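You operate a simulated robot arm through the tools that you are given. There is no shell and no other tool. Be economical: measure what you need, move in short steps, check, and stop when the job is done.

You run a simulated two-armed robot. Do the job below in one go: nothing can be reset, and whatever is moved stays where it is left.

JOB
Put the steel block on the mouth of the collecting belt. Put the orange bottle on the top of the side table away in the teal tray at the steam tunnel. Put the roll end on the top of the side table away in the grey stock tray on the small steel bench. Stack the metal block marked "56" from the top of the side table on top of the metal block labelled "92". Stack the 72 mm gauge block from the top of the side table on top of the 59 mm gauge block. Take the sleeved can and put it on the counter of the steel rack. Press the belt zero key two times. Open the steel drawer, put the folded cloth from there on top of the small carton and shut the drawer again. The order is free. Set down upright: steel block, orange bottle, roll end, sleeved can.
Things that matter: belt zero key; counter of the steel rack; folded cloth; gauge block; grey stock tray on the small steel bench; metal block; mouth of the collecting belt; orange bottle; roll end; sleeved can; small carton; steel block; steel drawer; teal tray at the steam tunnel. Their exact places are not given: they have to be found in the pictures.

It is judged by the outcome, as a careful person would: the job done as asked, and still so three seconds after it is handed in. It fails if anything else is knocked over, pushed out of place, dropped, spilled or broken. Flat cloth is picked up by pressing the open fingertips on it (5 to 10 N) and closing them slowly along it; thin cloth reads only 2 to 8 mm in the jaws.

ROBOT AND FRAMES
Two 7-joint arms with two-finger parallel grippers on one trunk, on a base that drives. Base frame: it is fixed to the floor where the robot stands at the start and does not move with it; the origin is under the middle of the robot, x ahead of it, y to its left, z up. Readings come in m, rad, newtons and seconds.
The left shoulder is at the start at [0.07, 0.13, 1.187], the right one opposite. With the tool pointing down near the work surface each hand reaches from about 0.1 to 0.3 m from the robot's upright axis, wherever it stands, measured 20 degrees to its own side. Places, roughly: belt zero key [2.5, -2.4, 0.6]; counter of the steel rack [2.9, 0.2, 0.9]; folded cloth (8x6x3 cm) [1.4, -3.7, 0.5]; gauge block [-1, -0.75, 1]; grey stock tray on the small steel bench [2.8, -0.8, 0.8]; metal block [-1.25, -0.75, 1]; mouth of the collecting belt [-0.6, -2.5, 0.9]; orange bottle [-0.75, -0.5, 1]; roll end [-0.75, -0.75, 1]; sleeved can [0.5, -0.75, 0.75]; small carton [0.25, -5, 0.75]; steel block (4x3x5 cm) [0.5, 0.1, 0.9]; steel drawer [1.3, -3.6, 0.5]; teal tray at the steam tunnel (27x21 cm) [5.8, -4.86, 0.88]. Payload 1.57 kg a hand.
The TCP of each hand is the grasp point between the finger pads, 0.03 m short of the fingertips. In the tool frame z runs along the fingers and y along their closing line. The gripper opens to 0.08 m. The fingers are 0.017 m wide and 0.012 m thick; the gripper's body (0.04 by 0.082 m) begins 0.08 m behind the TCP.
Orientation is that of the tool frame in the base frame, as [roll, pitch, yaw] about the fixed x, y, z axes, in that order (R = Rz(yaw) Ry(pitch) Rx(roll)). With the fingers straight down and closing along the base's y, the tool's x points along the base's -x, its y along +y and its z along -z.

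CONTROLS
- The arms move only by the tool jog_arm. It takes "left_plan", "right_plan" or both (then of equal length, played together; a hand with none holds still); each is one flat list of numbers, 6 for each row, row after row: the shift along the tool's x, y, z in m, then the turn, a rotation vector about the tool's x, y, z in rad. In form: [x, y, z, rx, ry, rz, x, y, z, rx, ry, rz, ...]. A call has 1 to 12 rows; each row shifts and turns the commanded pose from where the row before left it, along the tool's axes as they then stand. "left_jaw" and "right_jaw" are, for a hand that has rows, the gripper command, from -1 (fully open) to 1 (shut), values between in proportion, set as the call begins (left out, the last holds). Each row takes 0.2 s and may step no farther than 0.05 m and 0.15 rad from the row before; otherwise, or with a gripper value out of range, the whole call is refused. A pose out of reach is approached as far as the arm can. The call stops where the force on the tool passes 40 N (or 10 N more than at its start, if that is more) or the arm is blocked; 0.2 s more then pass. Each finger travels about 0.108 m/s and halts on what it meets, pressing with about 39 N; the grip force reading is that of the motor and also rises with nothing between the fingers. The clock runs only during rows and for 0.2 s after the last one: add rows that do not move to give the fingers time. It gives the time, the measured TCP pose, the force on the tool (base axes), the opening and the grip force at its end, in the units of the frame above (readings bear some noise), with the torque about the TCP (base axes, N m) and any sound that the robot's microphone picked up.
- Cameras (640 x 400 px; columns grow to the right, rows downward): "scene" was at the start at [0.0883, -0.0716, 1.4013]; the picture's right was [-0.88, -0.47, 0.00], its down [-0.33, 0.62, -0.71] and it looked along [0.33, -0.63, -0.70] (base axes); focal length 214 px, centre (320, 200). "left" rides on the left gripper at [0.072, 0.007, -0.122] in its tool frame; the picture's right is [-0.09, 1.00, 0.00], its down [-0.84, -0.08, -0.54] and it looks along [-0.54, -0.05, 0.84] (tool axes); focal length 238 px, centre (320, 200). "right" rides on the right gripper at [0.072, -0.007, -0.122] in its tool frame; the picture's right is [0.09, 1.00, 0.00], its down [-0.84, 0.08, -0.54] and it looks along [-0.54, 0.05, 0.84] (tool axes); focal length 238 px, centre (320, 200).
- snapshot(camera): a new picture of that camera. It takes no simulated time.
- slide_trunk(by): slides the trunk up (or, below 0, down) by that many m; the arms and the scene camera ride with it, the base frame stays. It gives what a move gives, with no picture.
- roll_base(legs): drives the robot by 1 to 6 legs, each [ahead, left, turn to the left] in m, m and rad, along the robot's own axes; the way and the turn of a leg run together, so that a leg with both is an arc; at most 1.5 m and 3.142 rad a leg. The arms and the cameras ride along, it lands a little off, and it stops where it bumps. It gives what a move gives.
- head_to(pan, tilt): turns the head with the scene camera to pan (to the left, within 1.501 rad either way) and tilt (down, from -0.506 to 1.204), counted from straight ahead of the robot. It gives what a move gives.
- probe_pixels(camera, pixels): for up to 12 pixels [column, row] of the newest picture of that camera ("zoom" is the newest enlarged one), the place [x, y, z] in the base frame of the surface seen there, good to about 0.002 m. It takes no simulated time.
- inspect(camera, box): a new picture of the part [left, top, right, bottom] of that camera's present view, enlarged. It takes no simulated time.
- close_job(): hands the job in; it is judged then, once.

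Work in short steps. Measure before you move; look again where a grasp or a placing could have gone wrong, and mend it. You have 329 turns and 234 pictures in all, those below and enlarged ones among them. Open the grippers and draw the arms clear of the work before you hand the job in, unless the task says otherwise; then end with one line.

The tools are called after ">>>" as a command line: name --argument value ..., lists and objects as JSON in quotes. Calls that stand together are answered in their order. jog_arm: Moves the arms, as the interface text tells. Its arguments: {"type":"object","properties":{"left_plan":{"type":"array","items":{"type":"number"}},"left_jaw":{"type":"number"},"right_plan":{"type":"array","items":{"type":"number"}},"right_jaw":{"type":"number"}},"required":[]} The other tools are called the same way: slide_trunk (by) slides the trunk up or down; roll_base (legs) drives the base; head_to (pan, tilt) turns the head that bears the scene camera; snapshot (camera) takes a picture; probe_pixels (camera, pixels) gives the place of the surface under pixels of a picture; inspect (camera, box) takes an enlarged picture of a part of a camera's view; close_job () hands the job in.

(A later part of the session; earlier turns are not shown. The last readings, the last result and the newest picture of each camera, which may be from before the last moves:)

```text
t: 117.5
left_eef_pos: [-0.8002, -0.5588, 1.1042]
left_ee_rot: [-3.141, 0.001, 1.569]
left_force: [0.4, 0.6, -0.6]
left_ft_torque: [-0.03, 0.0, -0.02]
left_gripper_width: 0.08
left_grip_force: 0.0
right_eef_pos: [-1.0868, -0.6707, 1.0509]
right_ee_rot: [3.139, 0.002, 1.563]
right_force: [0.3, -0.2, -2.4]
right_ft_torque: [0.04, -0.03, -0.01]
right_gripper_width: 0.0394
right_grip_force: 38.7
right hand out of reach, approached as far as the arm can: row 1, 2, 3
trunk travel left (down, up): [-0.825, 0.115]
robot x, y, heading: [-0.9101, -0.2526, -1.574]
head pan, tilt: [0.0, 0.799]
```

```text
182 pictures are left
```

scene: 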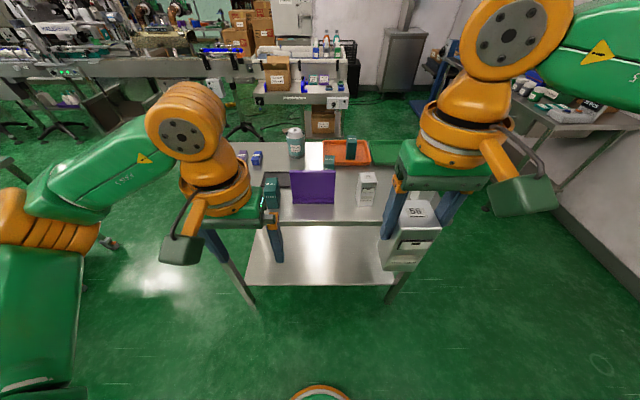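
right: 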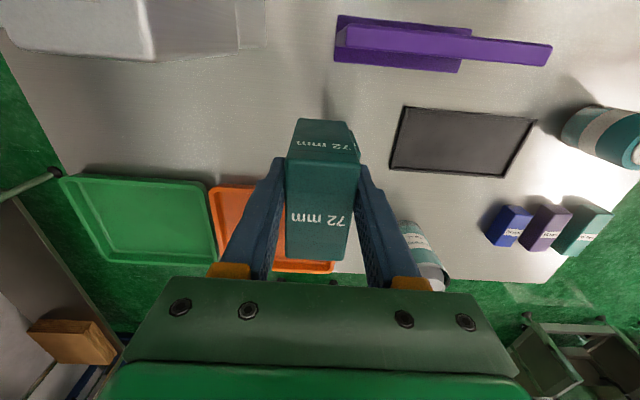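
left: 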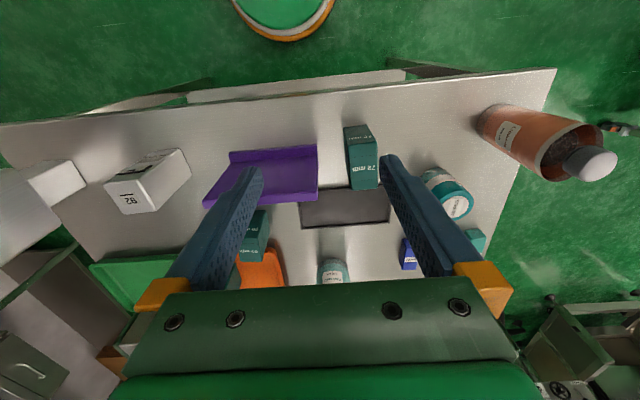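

Reach seems better with the wrist at or below the shoulder; sliding the trunk up 0.1 and lowering the hand likewise.

>>> slide_trunk --by 0.1

>>> jog_arm --right_plan '[0, 0, 0.05, 0, 0, 0, 0, 0.0, 0.05, 0, 0, 0, -0.02, 0.013, 0, 0, 0, 0, -0.02, 0.013, 0, 0, 0, 0, 0, 0, 0, 0, 0, 0]'

```text
t: 118.8
left_eef_pos: [-0.7998, -0.5605, 1.2051]
left_ee_rot: [-3.139, 0.001, 1.565]
left_force: [-0.3, -0.6, -0.3]
left_ft_torque: [-0.03, -0.02, 0.0]
left_gripper_width: 0.08
left_grip_force: 0.1
right_eef_pos: [-1.0872, -0.6714, 1.1511]
right_ee_rot: [3.138, 0.002, 1.563]
right_force: [0.0, -0.9, -3.2]
right_ft_torque: [0.03, 0.01, -0.01]
right_gripper_width: 0.0396
right_grip_force: 39.1
trunk travel left (down, up): [-0.925, 0.015]
robot x, y, heading: [-0.9082, -0.2504, -1.573]
head pan, tilt: [0.0, 0.799]
```

```text
t: 120.0
left_eef_pos: [-0.8001, -0.5595, 1.2036]
left_ee_rot: [3.141, 0.0, 1.568]
left_force: [-0.6, 0.1, -0.5]
left_ft_torque: [-0.01, 0.02, 0.0]
left_gripper_width: 0.0799
left_grip_force: 0.2
right_eef_pos: [-1.0982, -0.6619, 1.0675]
right_ee_rot: [3.138, 0.002, 1.562]
right_force: [-0.5, -0.4, -3.1]
right_ft_torque: [0.04, 0.02, -0.04]
right_gripper_width: 0.0398
right_grip_force: 38.7
right hand out of reach, approached as far as the arm can: row 1, 2, 3, 4
trunk travel left (down, up): [-0.925, 0.015]
robot x, y, heading: [-0.9119, -0.2493, -1.572]
head pan, tilt: [0.0, 0.799]
```

The limit looks like an arm-posture limit; the left hand worked well at ~33° to its own side, so I turn the base left 0.27 to get the mirrored geometry (block bottom 0.993 clears everything there).

>>> roll_base --legs '[[0, 0, 0.27]]'

>>> jog_arm --right_plan '[0, 0, 0, 0, 0, 0.135, 0, 0, 0, 0, 0, 0.135, 0, 0, 0, 0, 0, 0]'

```text
t: 121.4
left_eef_pos: [-0.722, -0.5174, 1.205]
left_ee_rot: [3.14, 0.001, 1.844]
left_force: [0.2, 0.6, -0.3]
left_ft_torque: [-0.01, 0.0, 0.03]
left_gripper_width: 0.0801
left_grip_force: 0.1
right_eef_pos: [-0.9788, -0.6968, 1.0681]
right_ee_rot: [3.136, 0.002, 1.838]
right_force: [0.4, 0.2, -3.1]
right_ft_torque: [0.03, -0.03, 0.02]
right_gripper_width: 0.0396
right_grip_force: 39.1
trunk travel left (down, up): [-0.925, 0.015]
robot x, y, heading: [-0.9133, -0.2516, -1.3]
head pan, tilt: [0.0, 0.799]
```

```text
t: 122.2
left_eef_pos: [-0.719, -0.5196, 1.2027]
left_ee_rot: [-3.14, -0.001, 1.842]
left_force: [0.6, -0.1, 0.4]
left_ft_torque: [-0.03, 0.01, 0.01]
left_gripper_width: 0.0801
left_grip_force: 0.0
right_eef_pos: [-0.9794, -0.6988, 1.0666]
right_ee_rot: [3.136, 0.001, 1.566]
right_force: [-0.1, -0.8, -2.6]
right_ft_torque: [0.01, -0.01, 0.03]
right_gripper_width: 0.0395
right_grip_force: 39.2
trunk travel left (down, up): [-0.925, 0.015]
robot x, y, heading: [-0.9089, -0.2515, -1.301]
head pan, tilt: [0.0, 0.799]
```

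Now moving -x 0.08 and -y 0.012 to be above the 59.

>>> jog_arm --right_plan '[-0.006, -0.04, 0, 0, 0, 0, -0.006, -0.04, 0, 0, 0, 0, 0, 0, 0.02, 0, 0, 0, 0, 0, 0, 0, 0, 0]'

>>> snapshot --camera "right"

```text
t: 123.2
left_eef_pos: [-0.7208, -0.5185, 1.2036]
left_ee_rot: [-3.14, -0.001, 1.843]
left_force: [0.0, 0.7, 0.6]
left_ft_torque: [-0.01, 0.01, 0.0]
left_gripper_width: 0.0801
left_grip_force: 0.0
right_eef_pos: [-1.0585, -0.7098, 1.0466]
right_ee_rot: [3.138, 0.003, 1.57]
right_force: [0.3, 0.1, -2.8]
right_ft_torque: [0.06, 0.03, -0.03]
right_gripper_width: 0.0399
right_grip_force: 38.8
trunk travel left (down, up): [-0.925, 0.015]
robot x, y, heading: [-0.9119, -0.2471, -1.302]
head pan, tilt: [0.0, 0.799]
```

```text
181 pictures are left
```

right: 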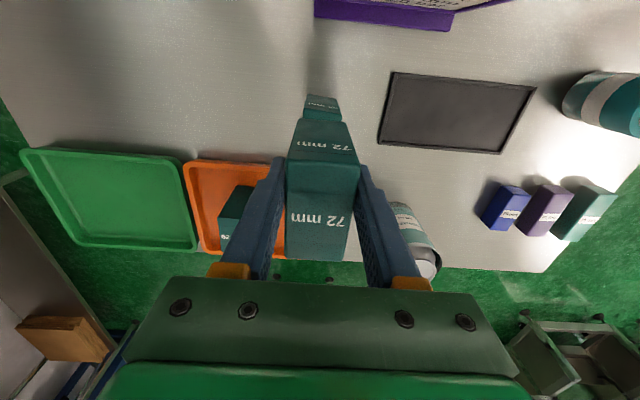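

Aligned well. Lowering toward contact at TCP ≈1.000.

>>> jog_arm --right_plan '[0, 0, 0.025, 0, 0, 0, 0, 0, 0.018, 0, 0, 0, 0, 0, 0, 0, 0, 0]'

>>> jog_arm --right_plan '[0, 0, 0.002, 0, 0, 0, 0, 0, 0, 0, 0, 0]'

```text
t: 124.0
left_eef_pos: [-0.7202, -0.5175, 1.2025]
left_ee_rot: [-3.14, 0.0, 1.843]
left_force: [0.2, 0.4, 0.6]
left_ft_torque: [-0.01, 0.0, 0.02]
left_gripper_width: 0.08
left_grip_force: 0.1
right_eef_pos: [-1.0574, -0.7102, 1.0039]
right_ee_rot: [3.137, 0.002, 1.568]
right_force: [-0.6, 0.0, -2.8]
right_ft_torque: [0.03, 0.0, -0.03]
right_gripper_width: 0.0398
right_grip_force: 39.5
trunk travel left (down, up): [-0.925, 0.015]
robot x, y, heading: [-0.9123, -0.2523, -1.295]
head pan, tilt: [0.0, 0.799]
```

```text
t: 124.6
left_eef_pos: [-0.7185, -0.518, 1.2037]
left_ee_rot: [-3.141, 0.0, 1.842]
left_force: [0.0, 0.8, 0.3]
left_ft_torque: [0.0, 0.02, 0.01]
left_gripper_width: 0.08
left_grip_force: 0.1
right_eef_pos: [-1.0591, -0.7096, 1.0026]
right_ee_rot: [3.135, 0.002, 1.57]
right_force: [0.1, 0.1, -3.0]
right_ft_torque: [0.04, -0.03, -0.01]
right_gripper_width: 0.0394
right_grip_force: 38.8
trunk travel left (down, up): [-0.925, 0.015]
robot x, y, heading: [-0.9109, -0.2494, -1.301]
head pan, tilt: [0.0, 0.799]
```

>>> jog_arm --right_plan '[0, 0, 0.002, 0, 0, 0, 0, 0, 0, 0, 0, 0]'

>>> jog_arm --right_plan '[0, 0, 0.002, 0, 0, 0, 0, 0, 0, 0, 0, 0]'

```text
t: 125.2
left_eef_pos: [-0.7208, -0.5186, 1.2043]
left_ee_rot: [-3.141, 0.0, 1.845]
left_force: [-0.6, 0.0, 0.6]
left_ft_torque: [0.0, 0.0, 0.01]
left_gripper_width: 0.0801
left_grip_force: 0.0
right_eef_pos: [-1.0579, -0.7096, 1.0012]
right_ee_rot: [3.136, 0.004, 1.57]
right_force: [0.2, -0.1, -3.2]
right_ft_torque: [0.02, -0.02, 0.02]
right_gripper_width: 0.0397
right_grip_force: 38.9
trunk travel left (down, up): [-0.925, 0.015]
robot x, y, heading: [-0.91, -0.2473, -1.3]
head pan, tilt: [0.0, 0.799]
```

```text
t: 125.8
left_eef_pos: [-0.7205, -0.5183, 1.2042]
left_ee_rot: [3.141, 0.0, 1.843]
left_force: [0.5, 0.2, -0.2]
left_ft_torque: [0.01, 0.03, -0.01]
left_gripper_width: 0.0802
left_grip_force: 0.0
right_eef_pos: [-1.0592, -0.7076, 1.0]
right_ee_rot: [3.136, 0.001, 1.568]
right_force: [-0.8, -0.3, -2.9]
right_ft_torque: [0.06, 0.01, 0.0]
right_gripper_width: 0.0397
right_grip_force: 38.9
trunk travel left (down, up): [-0.925, 0.015]
robot x, y, heading: [-0.9105, -0.2482, -1.303]
head pan, tilt: [0.0, 0.799]
```

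Not yet touching; continuing 2 mm steps.

>>> jog_arm --right_plan '[0, 0, 0.002, 0, 0, 0, 0, 0, 0, 0, 0, 0]'

```text
t: 126.4
left_eef_pos: [-0.7204, -0.5174, 1.2036]
left_ee_rot: [-3.139, 0.001, 1.844]
left_force: [0.8, -0.1, -0.5]
left_ft_torque: [0.02, 0.03, -0.05]
left_gripper_width: 0.0801
left_grip_force: 0.1
right_eef_pos: [-1.059, -0.7063, 0.9989]
right_ee_rot: [3.136, 0.003, 1.567]
right_force: [-0.6, -1.3, 2.9]
right_ft_torque: [-0.03, 0.15, 0.03]
right_gripper_width: 0.0399
right_grip_force: 38.3
right hand out of reach, approached as far as the arm can: row 1
trunk travel left (down, up): [-0.925, 0.015]
robot x, y, heading: [-0.9118, -0.2526, -1.3]
head pan, tilt: [0.0, 0.799]
```

Contact. Releasing, then rising straight up.

>>> jog_arm --right_plan '[0, 0, 0, 0, 0, 0, 0, 0, 0, 0, 0, 0]' --right_jaw -0.6

>>> jog_arm --right_plan '[0, 0, -0.04, 0, 0, 0, 0, 0, -0.05, 0, 0, 0, 0, 0, -0.05, 0, 0, 0, 0.05, 0, 0, 0, 0, 0]'

>>> snapshot --camera "right"

```text
t: 127.0
left_eef_pos: [-0.7193, -0.5172, 1.2032]
left_ee_rot: [-3.141, 0.0, 1.844]
left_force: [0.1, 0.1, -0.1]
left_ft_torque: [-0.05, 0.0, 0.01]
left_gripper_width: 0.0798
left_grip_force: 0.1
right_eef_pos: [-1.0584, -0.7067, 0.9985]
right_ee_rot: [3.136, 0.005, 1.569]
right_force: [-0.4, -0.1, 0.0]
right_ft_torque: [-0.02, 0.0, 0.0]
right_gripper_width: 0.0641
right_grip_force: 0.0
trunk travel left (down, up): [-0.925, 0.015]
robot x, y, heading: [-0.9111, -0.2508, -1.297]
head pan, tilt: [0.0, 0.799]
```

```text
t: 128.0
left_eef_pos: [-0.721, -0.5158, 1.2042]
left_ee_rot: [-3.14, 0.002, 1.843]
left_force: [0.6, 0.3, 0.1]
left_ft_torque: [-0.03, -0.03, 0.02]
left_gripper_width: 0.08
left_grip_force: 0.0
right_eef_pos: [-1.0623, -0.6552, 1.1399]
right_ee_rot: [3.134, 0.004, 1.569]
right_force: [-0.5, 0.8, 0.3]
right_ft_torque: [0.0, -0.01, 0.04]
right_gripper_width: 0.0641
right_grip_force: 0.1
trunk travel left (down, up): [-0.925, 0.015]
robot x, y, heading: [-0.9104, -0.2497, -1.297]
head pan, tilt: [0.0, 0.799]
```

```text
180 pictures are left
```

right: 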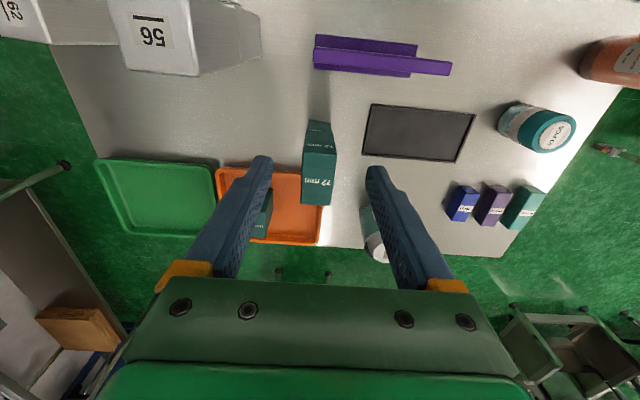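

Stacked fine. Retracting right hand further back before repositioning.

>>> jog_arm --right_plan '[0.05, 0, 0, 0, 0, 0, 0.03, 0.03, -0.02, 0, 0, 0, 0, 0.03, -0.03, 0, 0, 0]' --right_jaw -1

>>> roll_base --legs '[[0, 0.2, 0], [0, 0, -0.27]]'

>>> snapshot --camera "left"

>>> snapshot --camera "right"

```text
t: 128.8
left_eef_pos: [-0.7165, -0.5177, 1.2034]
left_ee_rot: [-3.138, -0.002, 1.843]
left_force: [-0.2, -0.7, -0.2]
left_ft_torque: [0.02, 0.04, 0.03]
left_gripper_width: 0.0799
left_grip_force: 0.1
right_eef_pos: [-0.9959, -0.5776, 1.1902]
right_ee_rot: [3.141, 0.002, 1.568]
right_force: [0.7, 0.3, 0.4]
right_ft_torque: [0.03, 0.05, -0.01]
right_gripper_width: 0.0802
right_grip_force: 0.1
trunk travel left (down, up): [-0.925, 0.015]
robot x, y, heading: [-0.9097, -0.245, -1.295]
head pan, tilt: [0.0, 0.799]
```

```text
t: 131.2
left_eef_pos: [-0.607, -0.5052, 1.2052]
left_ee_rot: [-3.14, 0.001, 1.574]
left_force: [0.4, 0.4, 0.1]
left_ft_torque: [-0.02, 0.01, 0.02]
left_gripper_width: 0.0799
left_grip_force: 0.1
right_eef_pos: [-0.8917, -0.4891, 1.1898]
right_ee_rot: [3.137, 0.002, 1.301]
right_force: [1.3, -0.5, -0.9]
right_ft_torque: [0.01, 0.03, -0.02]
right_gripper_width: 0.0801
right_grip_force: 0.0
trunk travel left (down, up): [-0.925, 0.015]
robot x, y, heading: [-0.7175, -0.1979, -1.571]
head pan, tilt: [0.0, 0.799]
```

```text
179 pictures are left
```

left: 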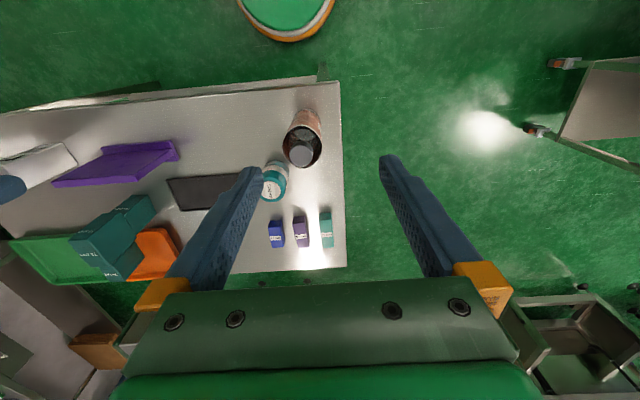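

```text
178 pictures are left
```

right: 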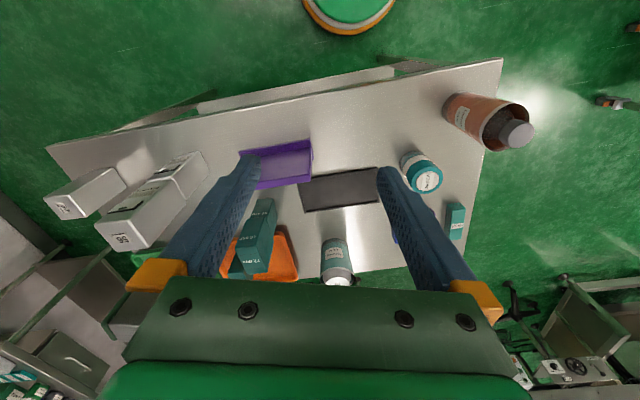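

Zooming on bottle and roll in the left picture.

>>> inspect --camera "left" --box '[240, 90, 350, 220]'

```text
3.08 times, centred on (295, 155) of left
```

zoom: 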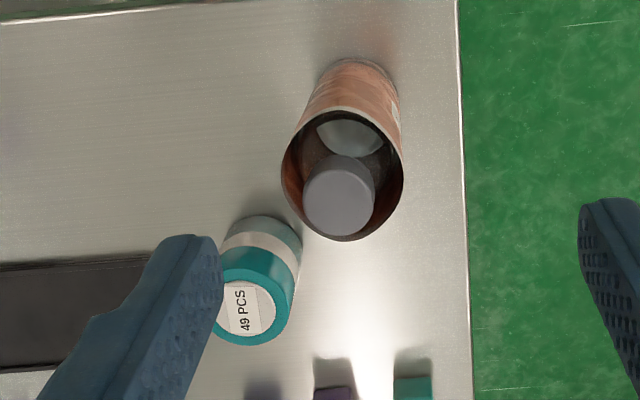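

>>> probe_pixels --camera "zoom" --pixels '[[338, 195], [286, 175], [401, 175], [343, 110], [345, 240], [345, 135], [256, 290], [256, 340], [255, 270], [290, 310], [456, 200], [370, 90]]'

```text
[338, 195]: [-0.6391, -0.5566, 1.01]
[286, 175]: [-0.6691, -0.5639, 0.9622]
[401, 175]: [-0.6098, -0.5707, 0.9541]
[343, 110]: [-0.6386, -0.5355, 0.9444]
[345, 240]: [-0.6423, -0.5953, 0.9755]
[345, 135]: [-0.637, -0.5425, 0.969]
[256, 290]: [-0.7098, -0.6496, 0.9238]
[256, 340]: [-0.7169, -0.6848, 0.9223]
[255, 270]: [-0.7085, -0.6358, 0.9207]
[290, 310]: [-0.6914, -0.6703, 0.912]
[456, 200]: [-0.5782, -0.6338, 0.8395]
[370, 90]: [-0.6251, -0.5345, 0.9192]
```

Bottle centre ≈(-0.640,-0.565), ⌀~60 mm, cap top 1.010; roll centre ≈(-0.713,-0.660), ⌀~50 mm, top 0.922. I shift base right 0.05 and bring the left hand over the bottle.

>>> roll_base --legs '[[0, -0.05, 0]]'

>>> jog_arm --left_plan '[-0.03, 0.008, 0, 0, 0, 0, -0.03, 0.008, 0, 0, 0, 0, 0, 0, 0.05, 0, 0, 0, 0, 0, 0.05, 0, 0, 0, 0, 0, 0, 0, 0, 0]' --left_jaw -1

>>> snapshot --camera "left"

```text
t: 132.2
left_eef_pos: [-0.6507, -0.5055, 1.2037]
left_ee_rot: [-3.133, -0.001, 1.574]
left_force: [0.0, -0.4, -0.5]
left_ft_torque: [0.0, 0.13, -0.03]
left_gripper_width: 0.0801
left_grip_force: 0.0
right_eef_pos: [-0.934, -0.4899, 1.1903]
right_ee_rot: [-3.137, 0.004, 1.301]
right_force: [1.0, 0.1, 0.7]
right_ft_torque: [0.02, 0.08, 0.01]
right_gripper_width: 0.0797
right_grip_force: 0.0
trunk travel left (down, up): [-0.925, 0.015]
robot x, y, heading: [-0.7708, -0.1928, -1.567]
head pan, tilt: [0.0, 0.799]
```

```text
t: 133.4
left_eef_pos: [-0.6436, -0.563, 1.1022]
left_ee_rot: [-3.138, -0.001, 1.577]
left_force: [0.4, 0.5, -0.4]
left_ft_torque: [0.01, 0.02, -0.02]
left_gripper_width: 0.0798
left_grip_force: 0.1
right_eef_pos: [-0.9428, -0.4913, 1.1888]
right_ee_rot: [3.138, 0.002, 1.301]
right_force: [0.5, 0.2, 0.2]
right_ft_torque: [-0.02, -0.02, 0.02]
right_gripper_width: 0.0802
right_grip_force: 0.0
trunk travel left (down, up): [-0.925, 0.015]
robot x, y, heading: [-0.7724, -0.1985, -1.564]
head pan, tilt: [0.0, 0.799]
```

```text
176 pictures are left
```

left: 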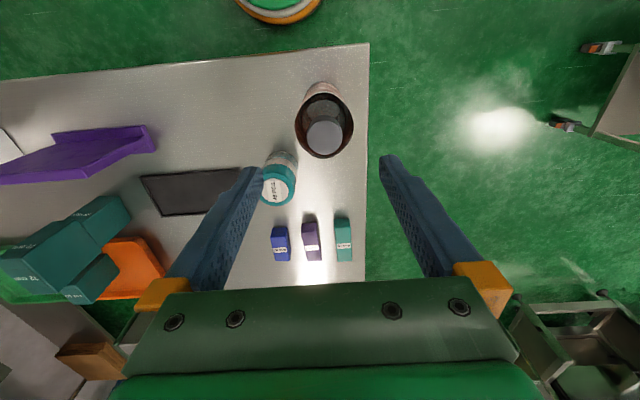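

>>> probe_pixels --camera "left" --pixels '[[297, 120], [351, 122], [322, 92], [324, 155], [326, 135], [281, 185], [262, 180], [295, 182]]'

```text
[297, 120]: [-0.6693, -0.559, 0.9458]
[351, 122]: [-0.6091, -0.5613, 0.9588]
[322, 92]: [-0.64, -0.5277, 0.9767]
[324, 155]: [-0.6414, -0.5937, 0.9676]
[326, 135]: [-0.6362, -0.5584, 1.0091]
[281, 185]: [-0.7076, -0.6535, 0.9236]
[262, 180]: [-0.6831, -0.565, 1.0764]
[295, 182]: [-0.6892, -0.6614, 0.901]
```

Adjusting +4.5 mm and lowering 0.16 to TCP ≈0.942, then close.

>>> jog_arm --left_plan '[0.002, 0.0045, 0.02, 0, 0, 0, 0, 0, 0.04, 0, 0, 0, 0, 0, 0.05, 0, 0, 0, 0, 0, 0.05, 0, 0, 0, 0, 0, 0, 0, 0, 0]'

>>> jog_arm --left_plan '[0, 0, 0, 0, 0, 0, 0, 0, 0, 0, 0, 0]' --left_jaw 1

>>> snapshot --camera "left"

```text
t: 134.6
left_eef_pos: [-0.6397, -0.5621, 0.941]
left_ee_rot: [-3.141, 0.0, 1.574]
left_force: [0.1, 0.0, -0.3]
left_ft_torque: [0.01, 0.02, 0.03]
left_gripper_width: 0.0801
left_grip_force: 0.0
right_eef_pos: [-0.9442, -0.49, 1.1889]
right_ee_rot: [3.137, 0.002, 1.303]
right_force: [-0.2, 1.0, 0.4]
right_ft_torque: [0.02, 0.0, -0.01]
right_gripper_width: 0.0797
right_grip_force: 0.1
trunk travel left (down, up): [-0.925, 0.015]
robot x, y, heading: [-0.7712, -0.1995, -1.567]
head pan, tilt: [0.0, 0.799]
```

```text
t: 135.2
left_eef_pos: [-0.64, -0.5605, 0.9428]
left_ee_rot: [-3.138, -0.002, 1.575]
left_force: [-0.5, 0.1, 0.3]
left_ft_torque: [-0.02, 0.05, 0.01]
left_gripper_width: 0.051
left_grip_force: 39.5
right_eef_pos: [-0.9432, -0.4917, 1.1895]
right_ee_rot: [3.14, 0.0, 1.302]
right_force: [-1.0, 0.3, -0.3]
right_ft_torque: [0.04, 0.01, 0.01]
right_gripper_width: 0.0803
right_grip_force: 0.0
trunk travel left (down, up): [-0.925, 0.015]
robot x, y, heading: [-0.769, -0.1946, -1.571]
head pan, tilt: [0.0, 0.799]
```

```text
175 pictures are left
```

left: 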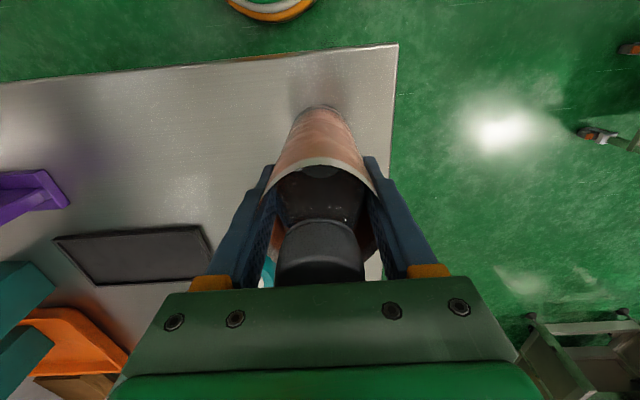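

Gripped at 51 mm (tapered sleeve). Lifting and looking.

>>> jog_arm --left_plan '[0, 0, -0.02, 0, 0, 0, 0, 0, -0.04, 0, 0, 0, 0, 0, -0.05, 0, 0, 0, 0, 0, -0.05, 0, 0, 0, 0, 0, -0.05, 0, 0, 0, 0, 0, 0, 0, 0, 0]'

>>> snapshot --camera "left"

>>> snapshot --camera "right"

```text
t: 136.6
left_eef_pos: [-0.6386, -0.564, 1.157]
left_ee_rot: [-3.139, 0.001, 1.575]
left_force: [0.1, -0.7, -2.9]
left_ft_torque: [-0.01, 0.02, -0.02]
left_gripper_width: 0.0508
left_grip_force: 39.2
right_eef_pos: [-0.9429, -0.4916, 1.1894]
right_ee_rot: [3.139, 0.001, 1.302]
right_force: [0.3, -0.1, -0.5]
right_ft_torque: [-0.02, -0.01, -0.03]
right_gripper_width: 0.0799
right_grip_force: 0.1
trunk travel left (down, up): [-0.925, 0.015]
robot x, y, heading: [-0.7711, -0.1955, -1.567]
head pan, tilt: [0.0, 0.799]
```

```text
174 pictures are left
```

left: 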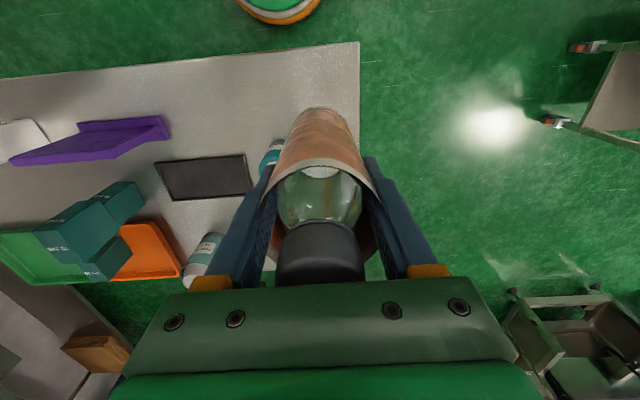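

```text
173 pictures are left
```

right: 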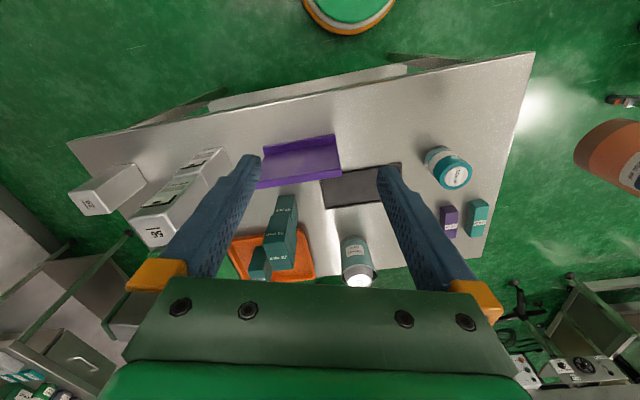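

Bottle held upright. Shifting base left 0.27 so the roll comes to the right hand's good zone; then trunk down 0.1.

>>> roll_base --legs '[[0.02, 0.27, 0]]'

>>> slide_trunk --by -0.1

>>> snapshot --camera "right"

```text
t: 138.5
left_eef_pos: [-0.3696, -0.5836, 1.1561]
left_ee_rot: [3.138, -0.001, 1.58]
left_force: [-0.6, 0.1, -2.4]
left_ft_torque: [-0.03, 0.0, 0.0]
left_gripper_width: 0.051
left_grip_force: 38.9
right_eef_pos: [-0.6753, -0.5099, 1.1892]
right_ee_rot: [3.134, 0.002, 1.305]
right_force: [0.1, 0.0, 0.2]
right_ft_torque: [-0.01, -0.02, 0.01]
right_gripper_width: 0.0802
right_grip_force: 0.1
trunk travel left (down, up): [-0.925, 0.015]
robot x, y, heading: [-0.5052, -0.2131, -1.568]
head pan, tilt: [0.0, 0.799]
```

```text
t: 139.8
left_eef_pos: [-0.3667, -0.5824, 1.056]
left_ee_rot: [-3.14, 0.0, 1.58]
left_force: [-0.6, -1.2, -2.5]
left_ft_torque: [0.0, 0.01, 0.01]
left_gripper_width: 0.0506
left_grip_force: 39.1
right_eef_pos: [-0.6716, -0.5095, 1.0886]
right_ee_rot: [3.137, 0.0, 1.306]
right_force: [0.2, -0.1, -0.4]
right_ft_torque: [-0.02, 0.02, -0.01]
right_gripper_width: 0.0799
right_grip_force: 0.0
trunk travel left (down, up): [-0.825, 0.115]
robot x, y, heading: [-0.4977, -0.2134, -1.563]
head pan, tilt: [0.0, 0.799]
```

```text
172 pictures are left
```

right: 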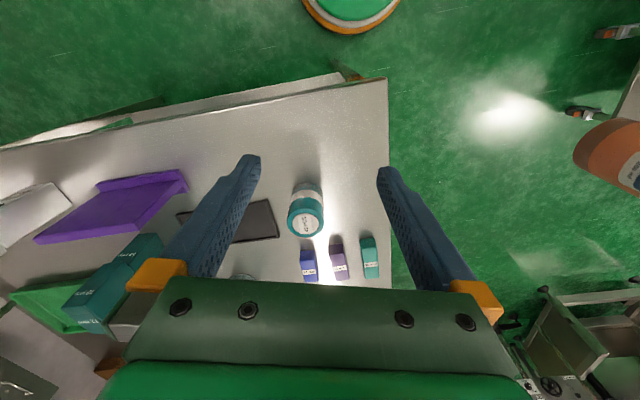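

>>> probe_pixels --camera "right" --pixels '[[306, 224], [293, 222], [320, 222], [306, 211], [306, 236], [308, 186]]'

```text
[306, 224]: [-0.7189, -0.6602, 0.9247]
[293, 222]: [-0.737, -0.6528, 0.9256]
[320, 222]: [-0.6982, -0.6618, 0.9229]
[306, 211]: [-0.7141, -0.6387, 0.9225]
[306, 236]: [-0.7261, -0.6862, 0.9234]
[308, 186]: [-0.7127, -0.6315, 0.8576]
```

Roll centre ≈ (-0.718,-0.660). Lowering 0.08, then forward 0.157 over it.

>>> jog_arm --right_plan '[0, 0, 0.04, 0, 0, 0, 0, 0, 0.04, 0, 0, 0, -0.0394, -0.0013, 0, 0, 0, 0, -0.0394, -0.0013, 0, 0, 0, 0, -0.0394, -0.0014, 0, 0, 0, 0, -0.0394, -0.0014, 0, 0, 0, 0, 0, 0, 0, 0, 0, 0]'

>>> snapshot --camera "right"

```text
t: 141.4
left_eef_pos: [-0.3658, -0.5834, 1.056]
left_ee_rot: [-3.14, 0.001, 1.578]
left_force: [-1.1, -0.4, -3.4]
left_ft_torque: [0.03, -0.01, 0.02]
left_gripper_width: 0.0507
left_grip_force: 38.8
right_eef_pos: [-0.7223, -0.6594, 1.008]
right_ee_rot: [3.138, 0.002, 1.307]
right_force: [0.4, -0.3, -0.2]
right_ft_torque: [-0.01, 0.02, 0.0]
right_gripper_width: 0.0801
right_grip_force: 0.1
trunk travel left (down, up): [-0.825, 0.115]
robot x, y, heading: [-0.499, -0.214, -1.566]
head pan, tilt: [0.0, 0.799]
```

```text
171 pictures are left
```

right: 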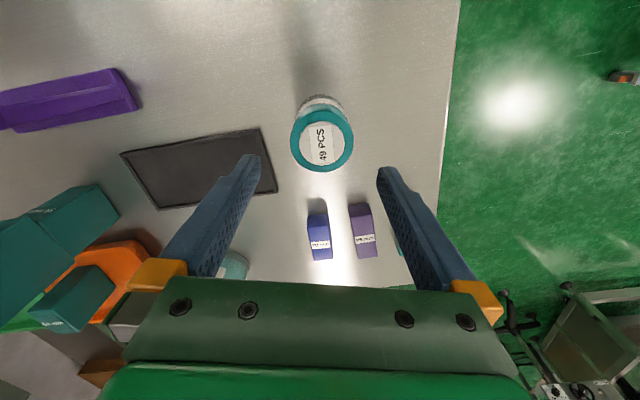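

Centred at (321,140). Lowering 0.105 and closing.

>>> jog_arm --right_plan '[0, 0.001, 0.04, 0, 0, 0, 0, 0, 0.04, 0, 0, 0, 0, 0, 0.025, 0, 0, 0, 0, 0, 0, 0, 0, 0]'

>>> jog_arm --right_plan '[0, 0, 0, 0, 0, 0, 0, 0, 0, 0, 0, 0, 0, 0, 0, 0, 0, 0]' --right_jaw 1

>>> jog_arm --right_plan '[0, 0, -0.03, 0, 0, 0, 0, 0, -0.05, 0, 0, 0, 0, 0, -0.05, 0, 0, 0, 0.05, 0, 0, 0, 0, 0, 0.04, 0, -0.03, 0, 0, 0, 0.03, 0, -0.03, 0, 0, 0]'

>>> snapshot --camera "right"

```text
t: 142.4
left_eef_pos: [-0.365, -0.5835, 1.0561]
left_ee_rot: [-3.14, -0.002, 1.581]
left_force: [0.7, -0.2, -2.7]
left_ft_torque: [0.01, 0.03, -0.01]
left_gripper_width: 0.0508
left_grip_force: 38.4
right_eef_pos: [-0.7301, -0.6276, 0.923]
right_ee_rot: [3.136, 0.001, 1.305]
right_force: [0.5, -0.3, -0.2]
right_ft_torque: [0.03, 0.01, 0.02]
right_gripper_width: 0.0799
right_grip_force: 0.0
right hand out of reach, approached as far as the arm can: row 1, 2, 3
trunk travel left (down, up): [-0.825, 0.115]
robot x, y, heading: [-0.498, -0.2143, -1.566]
head pan, tilt: [0.0, 0.799]
```

```text
t: 143.2
left_eef_pos: [-0.3664, -0.5833, 1.0562]
left_ee_rot: [-3.139, -0.001, 1.579]
left_force: [0.4, -0.3, -2.7]
left_ft_torque: [0.0, -0.02, 0.0]
left_gripper_width: 0.0506
left_grip_force: 38.4
right_eef_pos: [-0.7283, -0.6274, 0.9232]
right_ee_rot: [3.138, 0.002, 1.305]
right_force: [0.0, 0.2, 0.5]
right_ft_torque: [0.0, 0.0, -0.03]
right_gripper_width: 0.0
right_grip_force: 21.5
trunk travel left (down, up): [-0.825, 0.115]
robot x, y, heading: [-0.5045, -0.2166, -1.564]
head pan, tilt: [0.0, 0.799]
```

```text
t: 144.6
left_eef_pos: [-0.3663, -0.5826, 1.0563]
left_ee_rot: [-3.141, -0.002, 1.581]
left_force: [0.0, -0.1, -3.0]
left_ft_torque: [-0.02, 0.02, -0.02]
left_gripper_width: 0.0506
left_grip_force: 39.3
right_eef_pos: [-0.6974, -0.5135, 1.1135]
right_ee_rot: [3.138, 0.004, 1.305]
right_force: [-0.2, -1.0, -0.1]
right_ft_torque: [-0.01, 0.01, 0.02]
right_gripper_width: 0.0
right_grip_force: 21.1
trunk travel left (down, up): [-0.825, 0.115]
robot x, y, heading: [-0.499, -0.2158, -1.562]
head pan, tilt: [0.0, 0.799]
```

```text
170 pictures are left
```

right: 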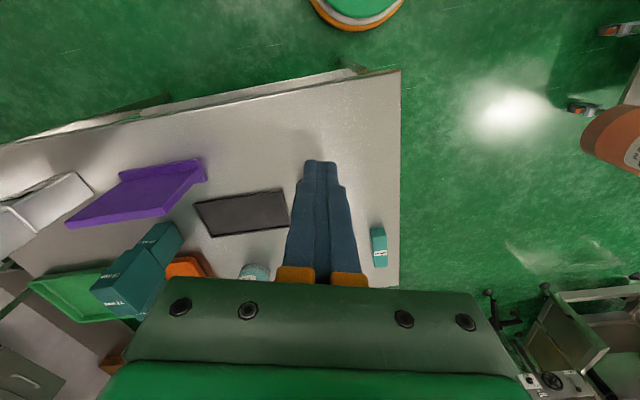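

The hand drifted back and missed. Opening and looking at where the roll is.

>>> jog_arm --right_plan '[0, 0, 0, 0, 0, 0, 0, 0, 0, 0, 0, 0, 0, 0, 0, 0, 0, 0]' --right_jaw -1

>>> snapshot --camera "right"

```text
t: 145.4
left_eef_pos: [-0.3664, -0.5825, 1.0566]
left_ee_rot: [-3.141, 0.001, 1.58]
left_force: [0.0, 0.5, -1.8]
left_ft_torque: [-0.02, 0.0, 0.01]
left_gripper_width: 0.051
left_grip_force: 38.8
right_eef_pos: [-0.697, -0.5143, 1.1126]
right_ee_rot: [3.138, 0.001, 1.306]
right_force: [-0.1, 0.3, 0.0]
right_ft_torque: [-0.04, 0.0, 0.01]
right_gripper_width: 0.08
right_grip_force: 0.1
trunk travel left (down, up): [-0.825, 0.115]
robot x, y, heading: [-0.4975, -0.2162, -1.565]
head pan, tilt: [0.0, 0.799]
```

```text
169 pictures are left
```

right: 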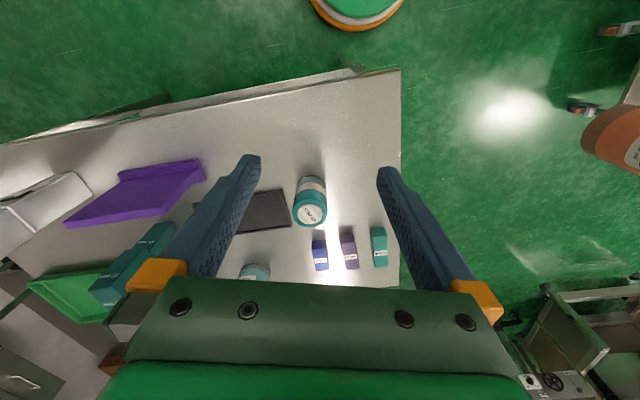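

Roll still stands. Lowering the trunk 0.12 to give better arm posture, then probing the roll again.

>>> jog_arm --right_plan '[0, 0, -0.03, 0, 0, 0, 0, 0, -0.03, 0, 0, 0]'

>>> slide_trunk --by -0.13

>>> snapshot --camera "right"

```text
t: 146.0
left_eef_pos: [-0.3648, -0.5832, 1.0549]
left_ee_rot: [-3.14, 0.0, 1.58]
left_force: [0.0, -0.3, -2.8]
left_ft_torque: [0.01, 0.02, 0.01]
left_gripper_width: 0.051
left_grip_force: 39.4
right_eef_pos: [-0.6979, -0.516, 1.1723]
right_ee_rot: [3.138, 0.001, 1.306]
right_force: [0.7, 0.2, -0.1]
right_ft_torque: [-0.03, 0.01, -0.02]
right_gripper_width: 0.08
right_grip_force: 0.0
trunk travel left (down, up): [-0.825, 0.115]
robot x, y, heading: [-0.5039, -0.2174, -1.564]
head pan, tilt: [0.0, 0.799]
```

```text
t: 147.6
left_eef_pos: [-0.3664, -0.5817, 0.9258]
left_ee_rot: [-3.14, 0.0, 1.58]
left_force: [-0.1, 0.5, -2.4]
left_ft_torque: [0.02, -0.01, -0.02]
left_gripper_width: 0.0508
left_grip_force: 39.0
right_eef_pos: [-0.699, -0.5154, 1.0436]
right_ee_rot: [3.138, 0.001, 1.305]
right_force: [-0.1, 0.4, 0.4]
right_ft_torque: [0.04, -0.02, 0.0]
right_gripper_width: 0.0802
right_grip_force: 0.0
trunk travel left (down, up): [-0.695, 0.245]
robot x, y, heading: [-0.5018, -0.2136, -1.566]
head pan, tilt: [0.0, 0.799]
```

```text
168 pictures are left
```

right: 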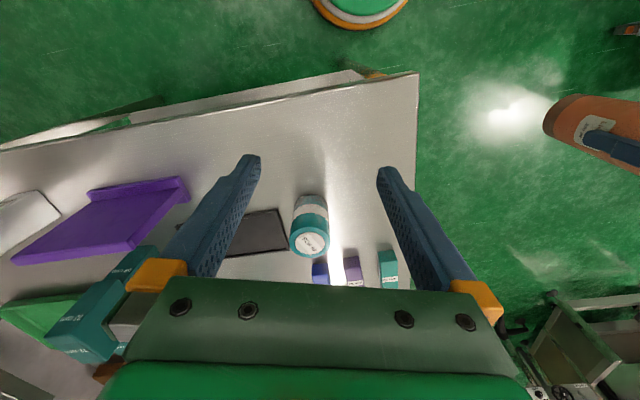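

>>> probe_pixels --camera "right" --pixels '[[310, 242], [295, 238], [325, 238], [310, 228], [310, 255]]'

```text
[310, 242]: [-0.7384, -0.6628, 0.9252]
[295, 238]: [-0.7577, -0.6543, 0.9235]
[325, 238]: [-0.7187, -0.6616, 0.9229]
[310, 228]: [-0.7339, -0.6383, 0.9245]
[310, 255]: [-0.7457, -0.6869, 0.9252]
```

Roll now at (-0.738,-0.661). Approaching with the lower trunk.

>>> jog_arm --right_plan '[0, 0, 0.03, 0, 0, 0, -0.0377, 0, 0, 0, 0, 0, -0.0377, 0, 0, 0, 0, 0, -0.0377, 0, 0, 0, 0, 0, -0.0377, 0, 0, 0, 0, 0, 0, 0, 0, 0, 0, 0]'

>>> jog_arm --right_plan '[0, 0, 0.03, 0, 0, 0]'

```text
t: 149.0
left_eef_pos: [-0.3674, -0.5829, 0.9261]
left_ee_rot: [-3.14, 0.001, 1.58]
left_force: [0.3, 0.7, -3.4]
left_ft_torque: [-0.01, 0.01, 0.01]
left_gripper_width: 0.0511
left_grip_force: 39.0
right_eef_pos: [-0.7518, -0.6467, 1.0153]
right_ee_rot: [3.139, 0.009, 1.31]
right_force: [-0.9, -0.3, 0.8]
right_ft_torque: [0.01, 0.06, 0.0]
right_gripper_width: 0.0797
right_grip_force: 0.0
right hand out of reach, approached as far as the arm can: row 5
trunk travel left (down, up): [-0.695, 0.245]
robot x, y, heading: [-0.5013, -0.2155, -1.563]
head pan, tilt: [0.0, 0.799]
```

```text
t: 149.4
left_eef_pos: [-0.3682, -0.5829, 0.9258]
left_ee_rot: [3.141, -0.002, 1.58]
left_force: [-0.2, 0.4, -2.3]
left_ft_torque: [0.0, -0.02, 0.04]
left_gripper_width: 0.051
left_grip_force: 38.8
right_eef_pos: [-0.7536, -0.6478, 0.9828]
right_ee_rot: [3.137, 0.001, 1.306]
right_force: [-0.5, 0.2, -0.6]
right_ft_torque: [0.01, -0.01, -0.01]
right_gripper_width: 0.0799
right_grip_force: 0.0
trunk travel left (down, up): [-0.695, 0.245]
robot x, y, heading: [-0.5041, -0.2175, -1.57]
head pan, tilt: [0.0, 0.799]
```

>>> jog_arm --right_plan '[-0.0085, 0.0184, 0, 0, 0, 0, 0, 0, 0, 0, 0, 0]'

>>> snapshot --camera "right"

```text
t: 150.0
left_eef_pos: [-0.3673, -0.5827, 0.9268]
left_ee_rot: [3.14, 0.0, 1.58]
left_force: [-0.3, -1.3, -3.1]
left_ft_torque: [0.01, -0.04, 0.02]
left_gripper_width: 0.0513
left_grip_force: 38.4
right_eef_pos: [-0.737, -0.6557, 0.9834]
right_ee_rot: [3.137, 0.002, 1.308]
right_force: [-0.2, 0.1, -0.9]
right_ft_torque: [0.04, -0.03, -0.01]
right_gripper_width: 0.0801
right_grip_force: 0.1
right hand out of reach, approached as far as the arm can: row 1
trunk travel left (down, up): [-0.695, 0.245]
robot x, y, heading: [-0.5008, -0.2157, -1.561]
head pan, tilt: [0.0, 0.799]
```

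```text
167 pictures are left
```

right: 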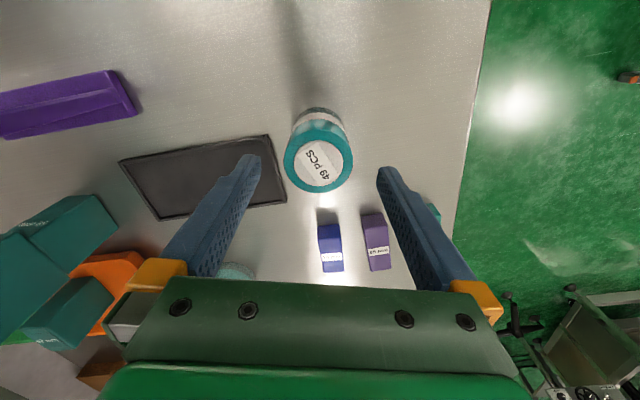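

Well centred. Lowering 0.05 and reading the pose.

>>> jog_arm --right_plan '[0, 0, 0.025, 0, 0, 0, 0, 0, 0.025, 0, 0, 0]'

```text
t: 150.6
left_eef_pos: [-0.3666, -0.5841, 0.9261]
left_ee_rot: [-3.141, 0.0, 1.578]
left_force: [0.3, 0.1, -3.2]
left_ft_torque: [0.01, 0.01, 0.0]
left_gripper_width: 0.0511
left_grip_force: 38.8
right_eef_pos: [-0.7396, -0.6576, 0.9337]
right_ee_rot: [3.137, 0.002, 1.305]
right_force: [0.4, 0.6, 0.2]
right_ft_torque: [0.01, 0.04, -0.01]
right_gripper_width: 0.0801
right_grip_force: 0.0
trunk travel left (down, up): [-0.695, 0.245]
robot x, y, heading: [-0.5018, -0.2134, -1.565]
head pan, tilt: [0.0, 0.799]
```

>>> jog_arm --right_plan '[0, 0, 0.02, 0, 0, 0, 0, 0, 0.01, 0, 0, 0]'

```text
t: 151.2
left_eef_pos: [-0.3659, -0.584, 0.9262]
left_ee_rot: [-3.139, 0.0, 1.58]
left_force: [0.1, 0.0, -2.4]
left_ft_torque: [0.02, 0.01, -0.05]
left_gripper_width: 0.0509
left_grip_force: 38.9
right_eef_pos: [-0.7385, -0.6568, 0.9022]
right_ee_rot: [3.139, 0.002, 1.307]
right_force: [0.5, 0.3, -0.1]
right_ft_torque: [0.03, 0.01, 0.01]
right_gripper_width: 0.08
right_grip_force: 0.0
trunk travel left (down, up): [-0.695, 0.245]
robot x, y, heading: [-0.4993, -0.216, -1.565]
head pan, tilt: [0.0, 0.799]
```

Around the roll at z 0.902. Closing and checking.

>>> jog_arm --right_plan '[0, 0, 0, 0, 0, 0, 0, 0, 0, 0, 0, 0, 0, 0, 0, 0, 0, 0]' --right_jaw 1

>>> jog_arm --right_plan '[0, 0, -0.03, 0, 0, 0, 0, 0, -0.05, 0, 0, 0, 0.03, 0, -0.03, 0, 0, 0, 0.05, 0, 0, 0, 0, 0, 0.05, 0, 0, 0, 0, 0, 0.03, 0, -0.03, 0, 0, 0]'

>>> snapshot --camera "right"

```text
t: 152.0
left_eef_pos: [-0.3668, -0.5826, 0.9248]
left_ee_rot: [-3.139, 0.001, 1.579]
left_force: [-0.3, 0.5, -2.9]
left_ft_torque: [0.02, 0.0, 0.0]
left_gripper_width: 0.0513
left_grip_force: 39.0
right_eef_pos: [-0.7387, -0.6566, 0.9025]
right_ee_rot: [3.138, 0.001, 1.305]
right_force: [0.1, 0.4, 0.2]
right_ft_torque: [0.02, 0.03, -0.01]
right_gripper_width: 0.057
right_grip_force: 39.6
trunk travel left (down, up): [-0.695, 0.245]
robot x, y, heading: [-0.5032, -0.2165, -1.562]
head pan, tilt: [0.0, 0.799]
```

```text
t: 153.4
left_eef_pos: [-0.3654, -0.5816, 0.9259]
left_ee_rot: [-3.14, 0.001, 1.578]
left_force: [-0.1, 0.2, -1.8]
left_ft_torque: [0.0, 0.01, 0.05]
left_gripper_width: 0.051
left_grip_force: 39.2
right_eef_pos: [-0.6931, -0.5018, 1.0432]
right_ee_rot: [3.139, 0.002, 1.304]
right_force: [-0.4, 0.2, -1.2]
right_ft_torque: [0.05, 0.02, 0.0]
right_gripper_width: 0.0567
right_grip_force: 39.2
trunk travel left (down, up): [-0.695, 0.245]
robot x, y, heading: [-0.5001, -0.2154, -1.566]
head pan, tilt: [0.0, 0.799]
```

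```text
166 pictures are left
```

right: 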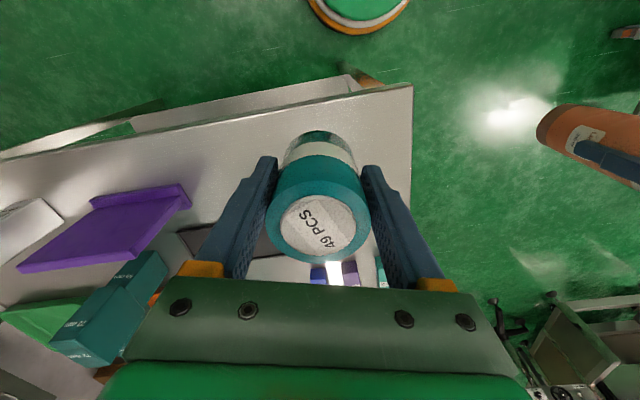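

Both items held. Raising trunk, backing off and driving via the corridor to the aisle at y≈-1.5, facing east.

>>> slide_trunk --by 0.13

>>> roll_base --legs '[[-0.15, 0, 0], [0, 0.44, 0], [1.45, 0, 0], [0, 0, 1.57]]'

>>> head_to --pan 0 --tilt 0.35

>>> snapshot --camera "scene"

```text
t: 155.0
left_eef_pos: [-0.367, -0.5831, 1.0568]
left_ee_rot: [-3.14, 0.0, 1.58]
left_force: [-0.6, 0.4, -3.0]
left_ft_torque: [0.02, 0.0, -0.02]
left_gripper_width: 0.051
left_grip_force: 38.8
right_eef_pos: [-0.6938, -0.5047, 1.1732]
right_ee_rot: [3.137, 0.001, 1.305]
right_force: [-0.2, -0.5, -0.6]
right_ft_torque: [-0.01, 0.0, -0.01]
right_gripper_width: 0.0567
right_grip_force: 39.4
trunk travel left (down, up): [-0.825, 0.115]
robot x, y, heading: [-0.5004, -0.2163, -1.563]
head pan, tilt: [0.0, 0.799]
```

```text
t: 169.1
left_eef_pos: [0.2955, -1.3597, 1.056]
left_ee_rot: [-3.139, -0.001, -3.125]
left_force: [-0.6, 0.5, -1.9]
left_ft_torque: [-0.01, 0.03, -0.03]
left_gripper_width: 0.0509
left_grip_force: 38.7
right_eef_pos: [0.2191, -1.6893, 1.1728]
right_ee_rot: [3.136, 0.001, 2.884]
right_force: [0.8, 0.3, -0.8]
right_ft_torque: [-0.01, 0.03, 0.0]
right_gripper_width: 0.0566
right_grip_force: 38.9
trunk travel left (down, up): [-0.825, 0.115]
robot x, y, heading: [-0.0725, -1.498, 0.014]
head pan, tilt: [0.0, 0.799]
```

```text
t: 170.0
left_eef_pos: [0.2946, -1.36, 1.0565]
left_ee_rot: [-3.141, 0.0, -3.126]
left_force: [0.2, 0.2, -2.1]
left_ft_torque: [0.03, -0.03, 0.0]
left_gripper_width: 0.0507
left_grip_force: 39.0
right_eef_pos: [0.2189, -1.6873, 1.1732]
right_ee_rot: [3.137, 0.0, 2.885]
right_force: [-0.1, -1.5, -0.6]
right_ft_torque: [-0.04, 0.01, 0.01]
right_gripper_width: 0.0564
right_grip_force: 38.9
trunk travel left (down, up): [-0.825, 0.115]
robot x, y, heading: [-0.0699, -1.4995, 0.009]
head pan, tilt: [0.0, 0.351]
```

```text
165 pictures are left
```

scene: 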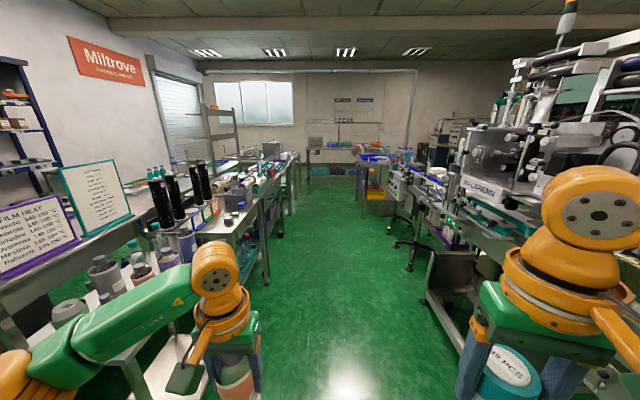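

Probing the aisle's side limits.

>>> probe_pixels --camera "scene" --pixels '[[248, 225], [284, 195], [298, 165], [240, 205], [430, 255], [405, 245], [395, 205], [470, 235], [370, 185], [345, 380], [270, 260], [215, 235]]'

>>> inspect --camera "scene" --box '[140, 110, 340, 250]'

```text
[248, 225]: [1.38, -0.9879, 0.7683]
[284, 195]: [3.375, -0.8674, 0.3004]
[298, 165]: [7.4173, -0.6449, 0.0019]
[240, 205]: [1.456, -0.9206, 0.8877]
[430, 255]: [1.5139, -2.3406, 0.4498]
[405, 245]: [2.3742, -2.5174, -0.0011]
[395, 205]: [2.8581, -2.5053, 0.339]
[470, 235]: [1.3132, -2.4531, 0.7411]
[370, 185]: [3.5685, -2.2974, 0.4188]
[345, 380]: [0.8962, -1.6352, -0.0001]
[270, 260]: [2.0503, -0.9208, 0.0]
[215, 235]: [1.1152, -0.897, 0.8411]
```

```text
2.86 times, centred on (240, 180) of scene
```

zoom: 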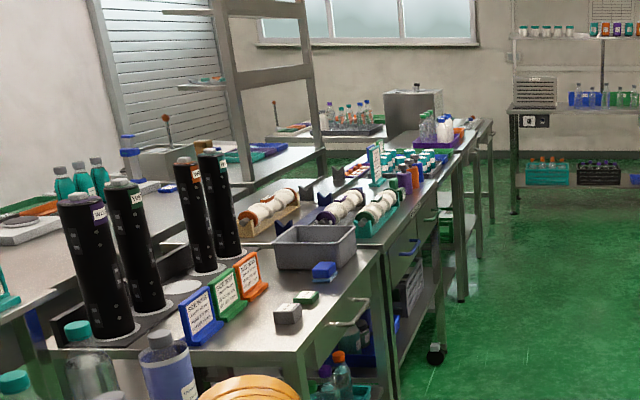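

Aisle is clear between y≈-0.99 and -2.3. Driving ahead 2.1 m, then looking left.

>>> roll_base --legs '[[1.4, -0.05, 0], [0.8, 0, 0]]'

>>> head_to --pan 0.6 --tilt 0.5

>>> snapshot --camera "scene"

```text
t: 181.0
left_eef_pos: [2.5218, -1.339, 1.0562]
left_ee_rot: [-3.139, -0.001, -3.109]
left_force: [0.5, 0.6, -3.5]
left_ft_torque: [0.01, 0.01, -0.01]
left_gripper_width: 0.0509
left_grip_force: 38.8
right_eef_pos: [2.4514, -1.6673, 1.1733]
right_ee_rot: [3.139, 0.001, 2.899]
right_force: [-0.5, 0.2, -1.4]
right_ft_torque: [0.01, -0.01, 0.0]
right_gripper_width: 0.0561
right_grip_force: 39.1
trunk travel left (down, up): [-0.825, 0.115]
robot x, y, heading: [2.159, -1.4824, 0.027]
head pan, tilt: [0.0, 0.351]
```

```text
t: 182.0
left_eef_pos: [2.5234, -1.3391, 1.0555]
left_ee_rot: [-3.139, 0.001, -3.111]
left_force: [-0.1, 0.1, -2.7]
left_ft_torque: [0.0, 0.01, 0.0]
left_gripper_width: 0.0507
left_grip_force: 38.9
right_eef_pos: [2.4515, -1.6688, 1.1734]
right_ee_rot: [3.137, 0.003, 2.898]
right_force: [-0.6, -0.3, -1.3]
right_ft_torque: [0.02, 0.04, 0.02]
right_gripper_width: 0.0564
right_grip_force: 38.9
trunk travel left (down, up): [-0.825, 0.115]
robot x, y, heading: [2.156, -1.4817, 0.027]
head pan, tilt: [0.6, 0.499]
```

```text
163 pictures are left
```

scene: 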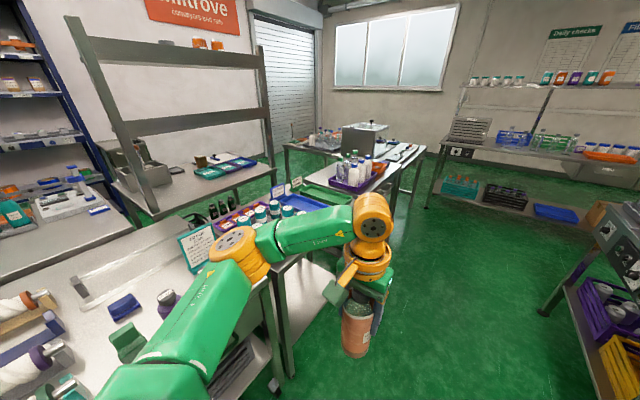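

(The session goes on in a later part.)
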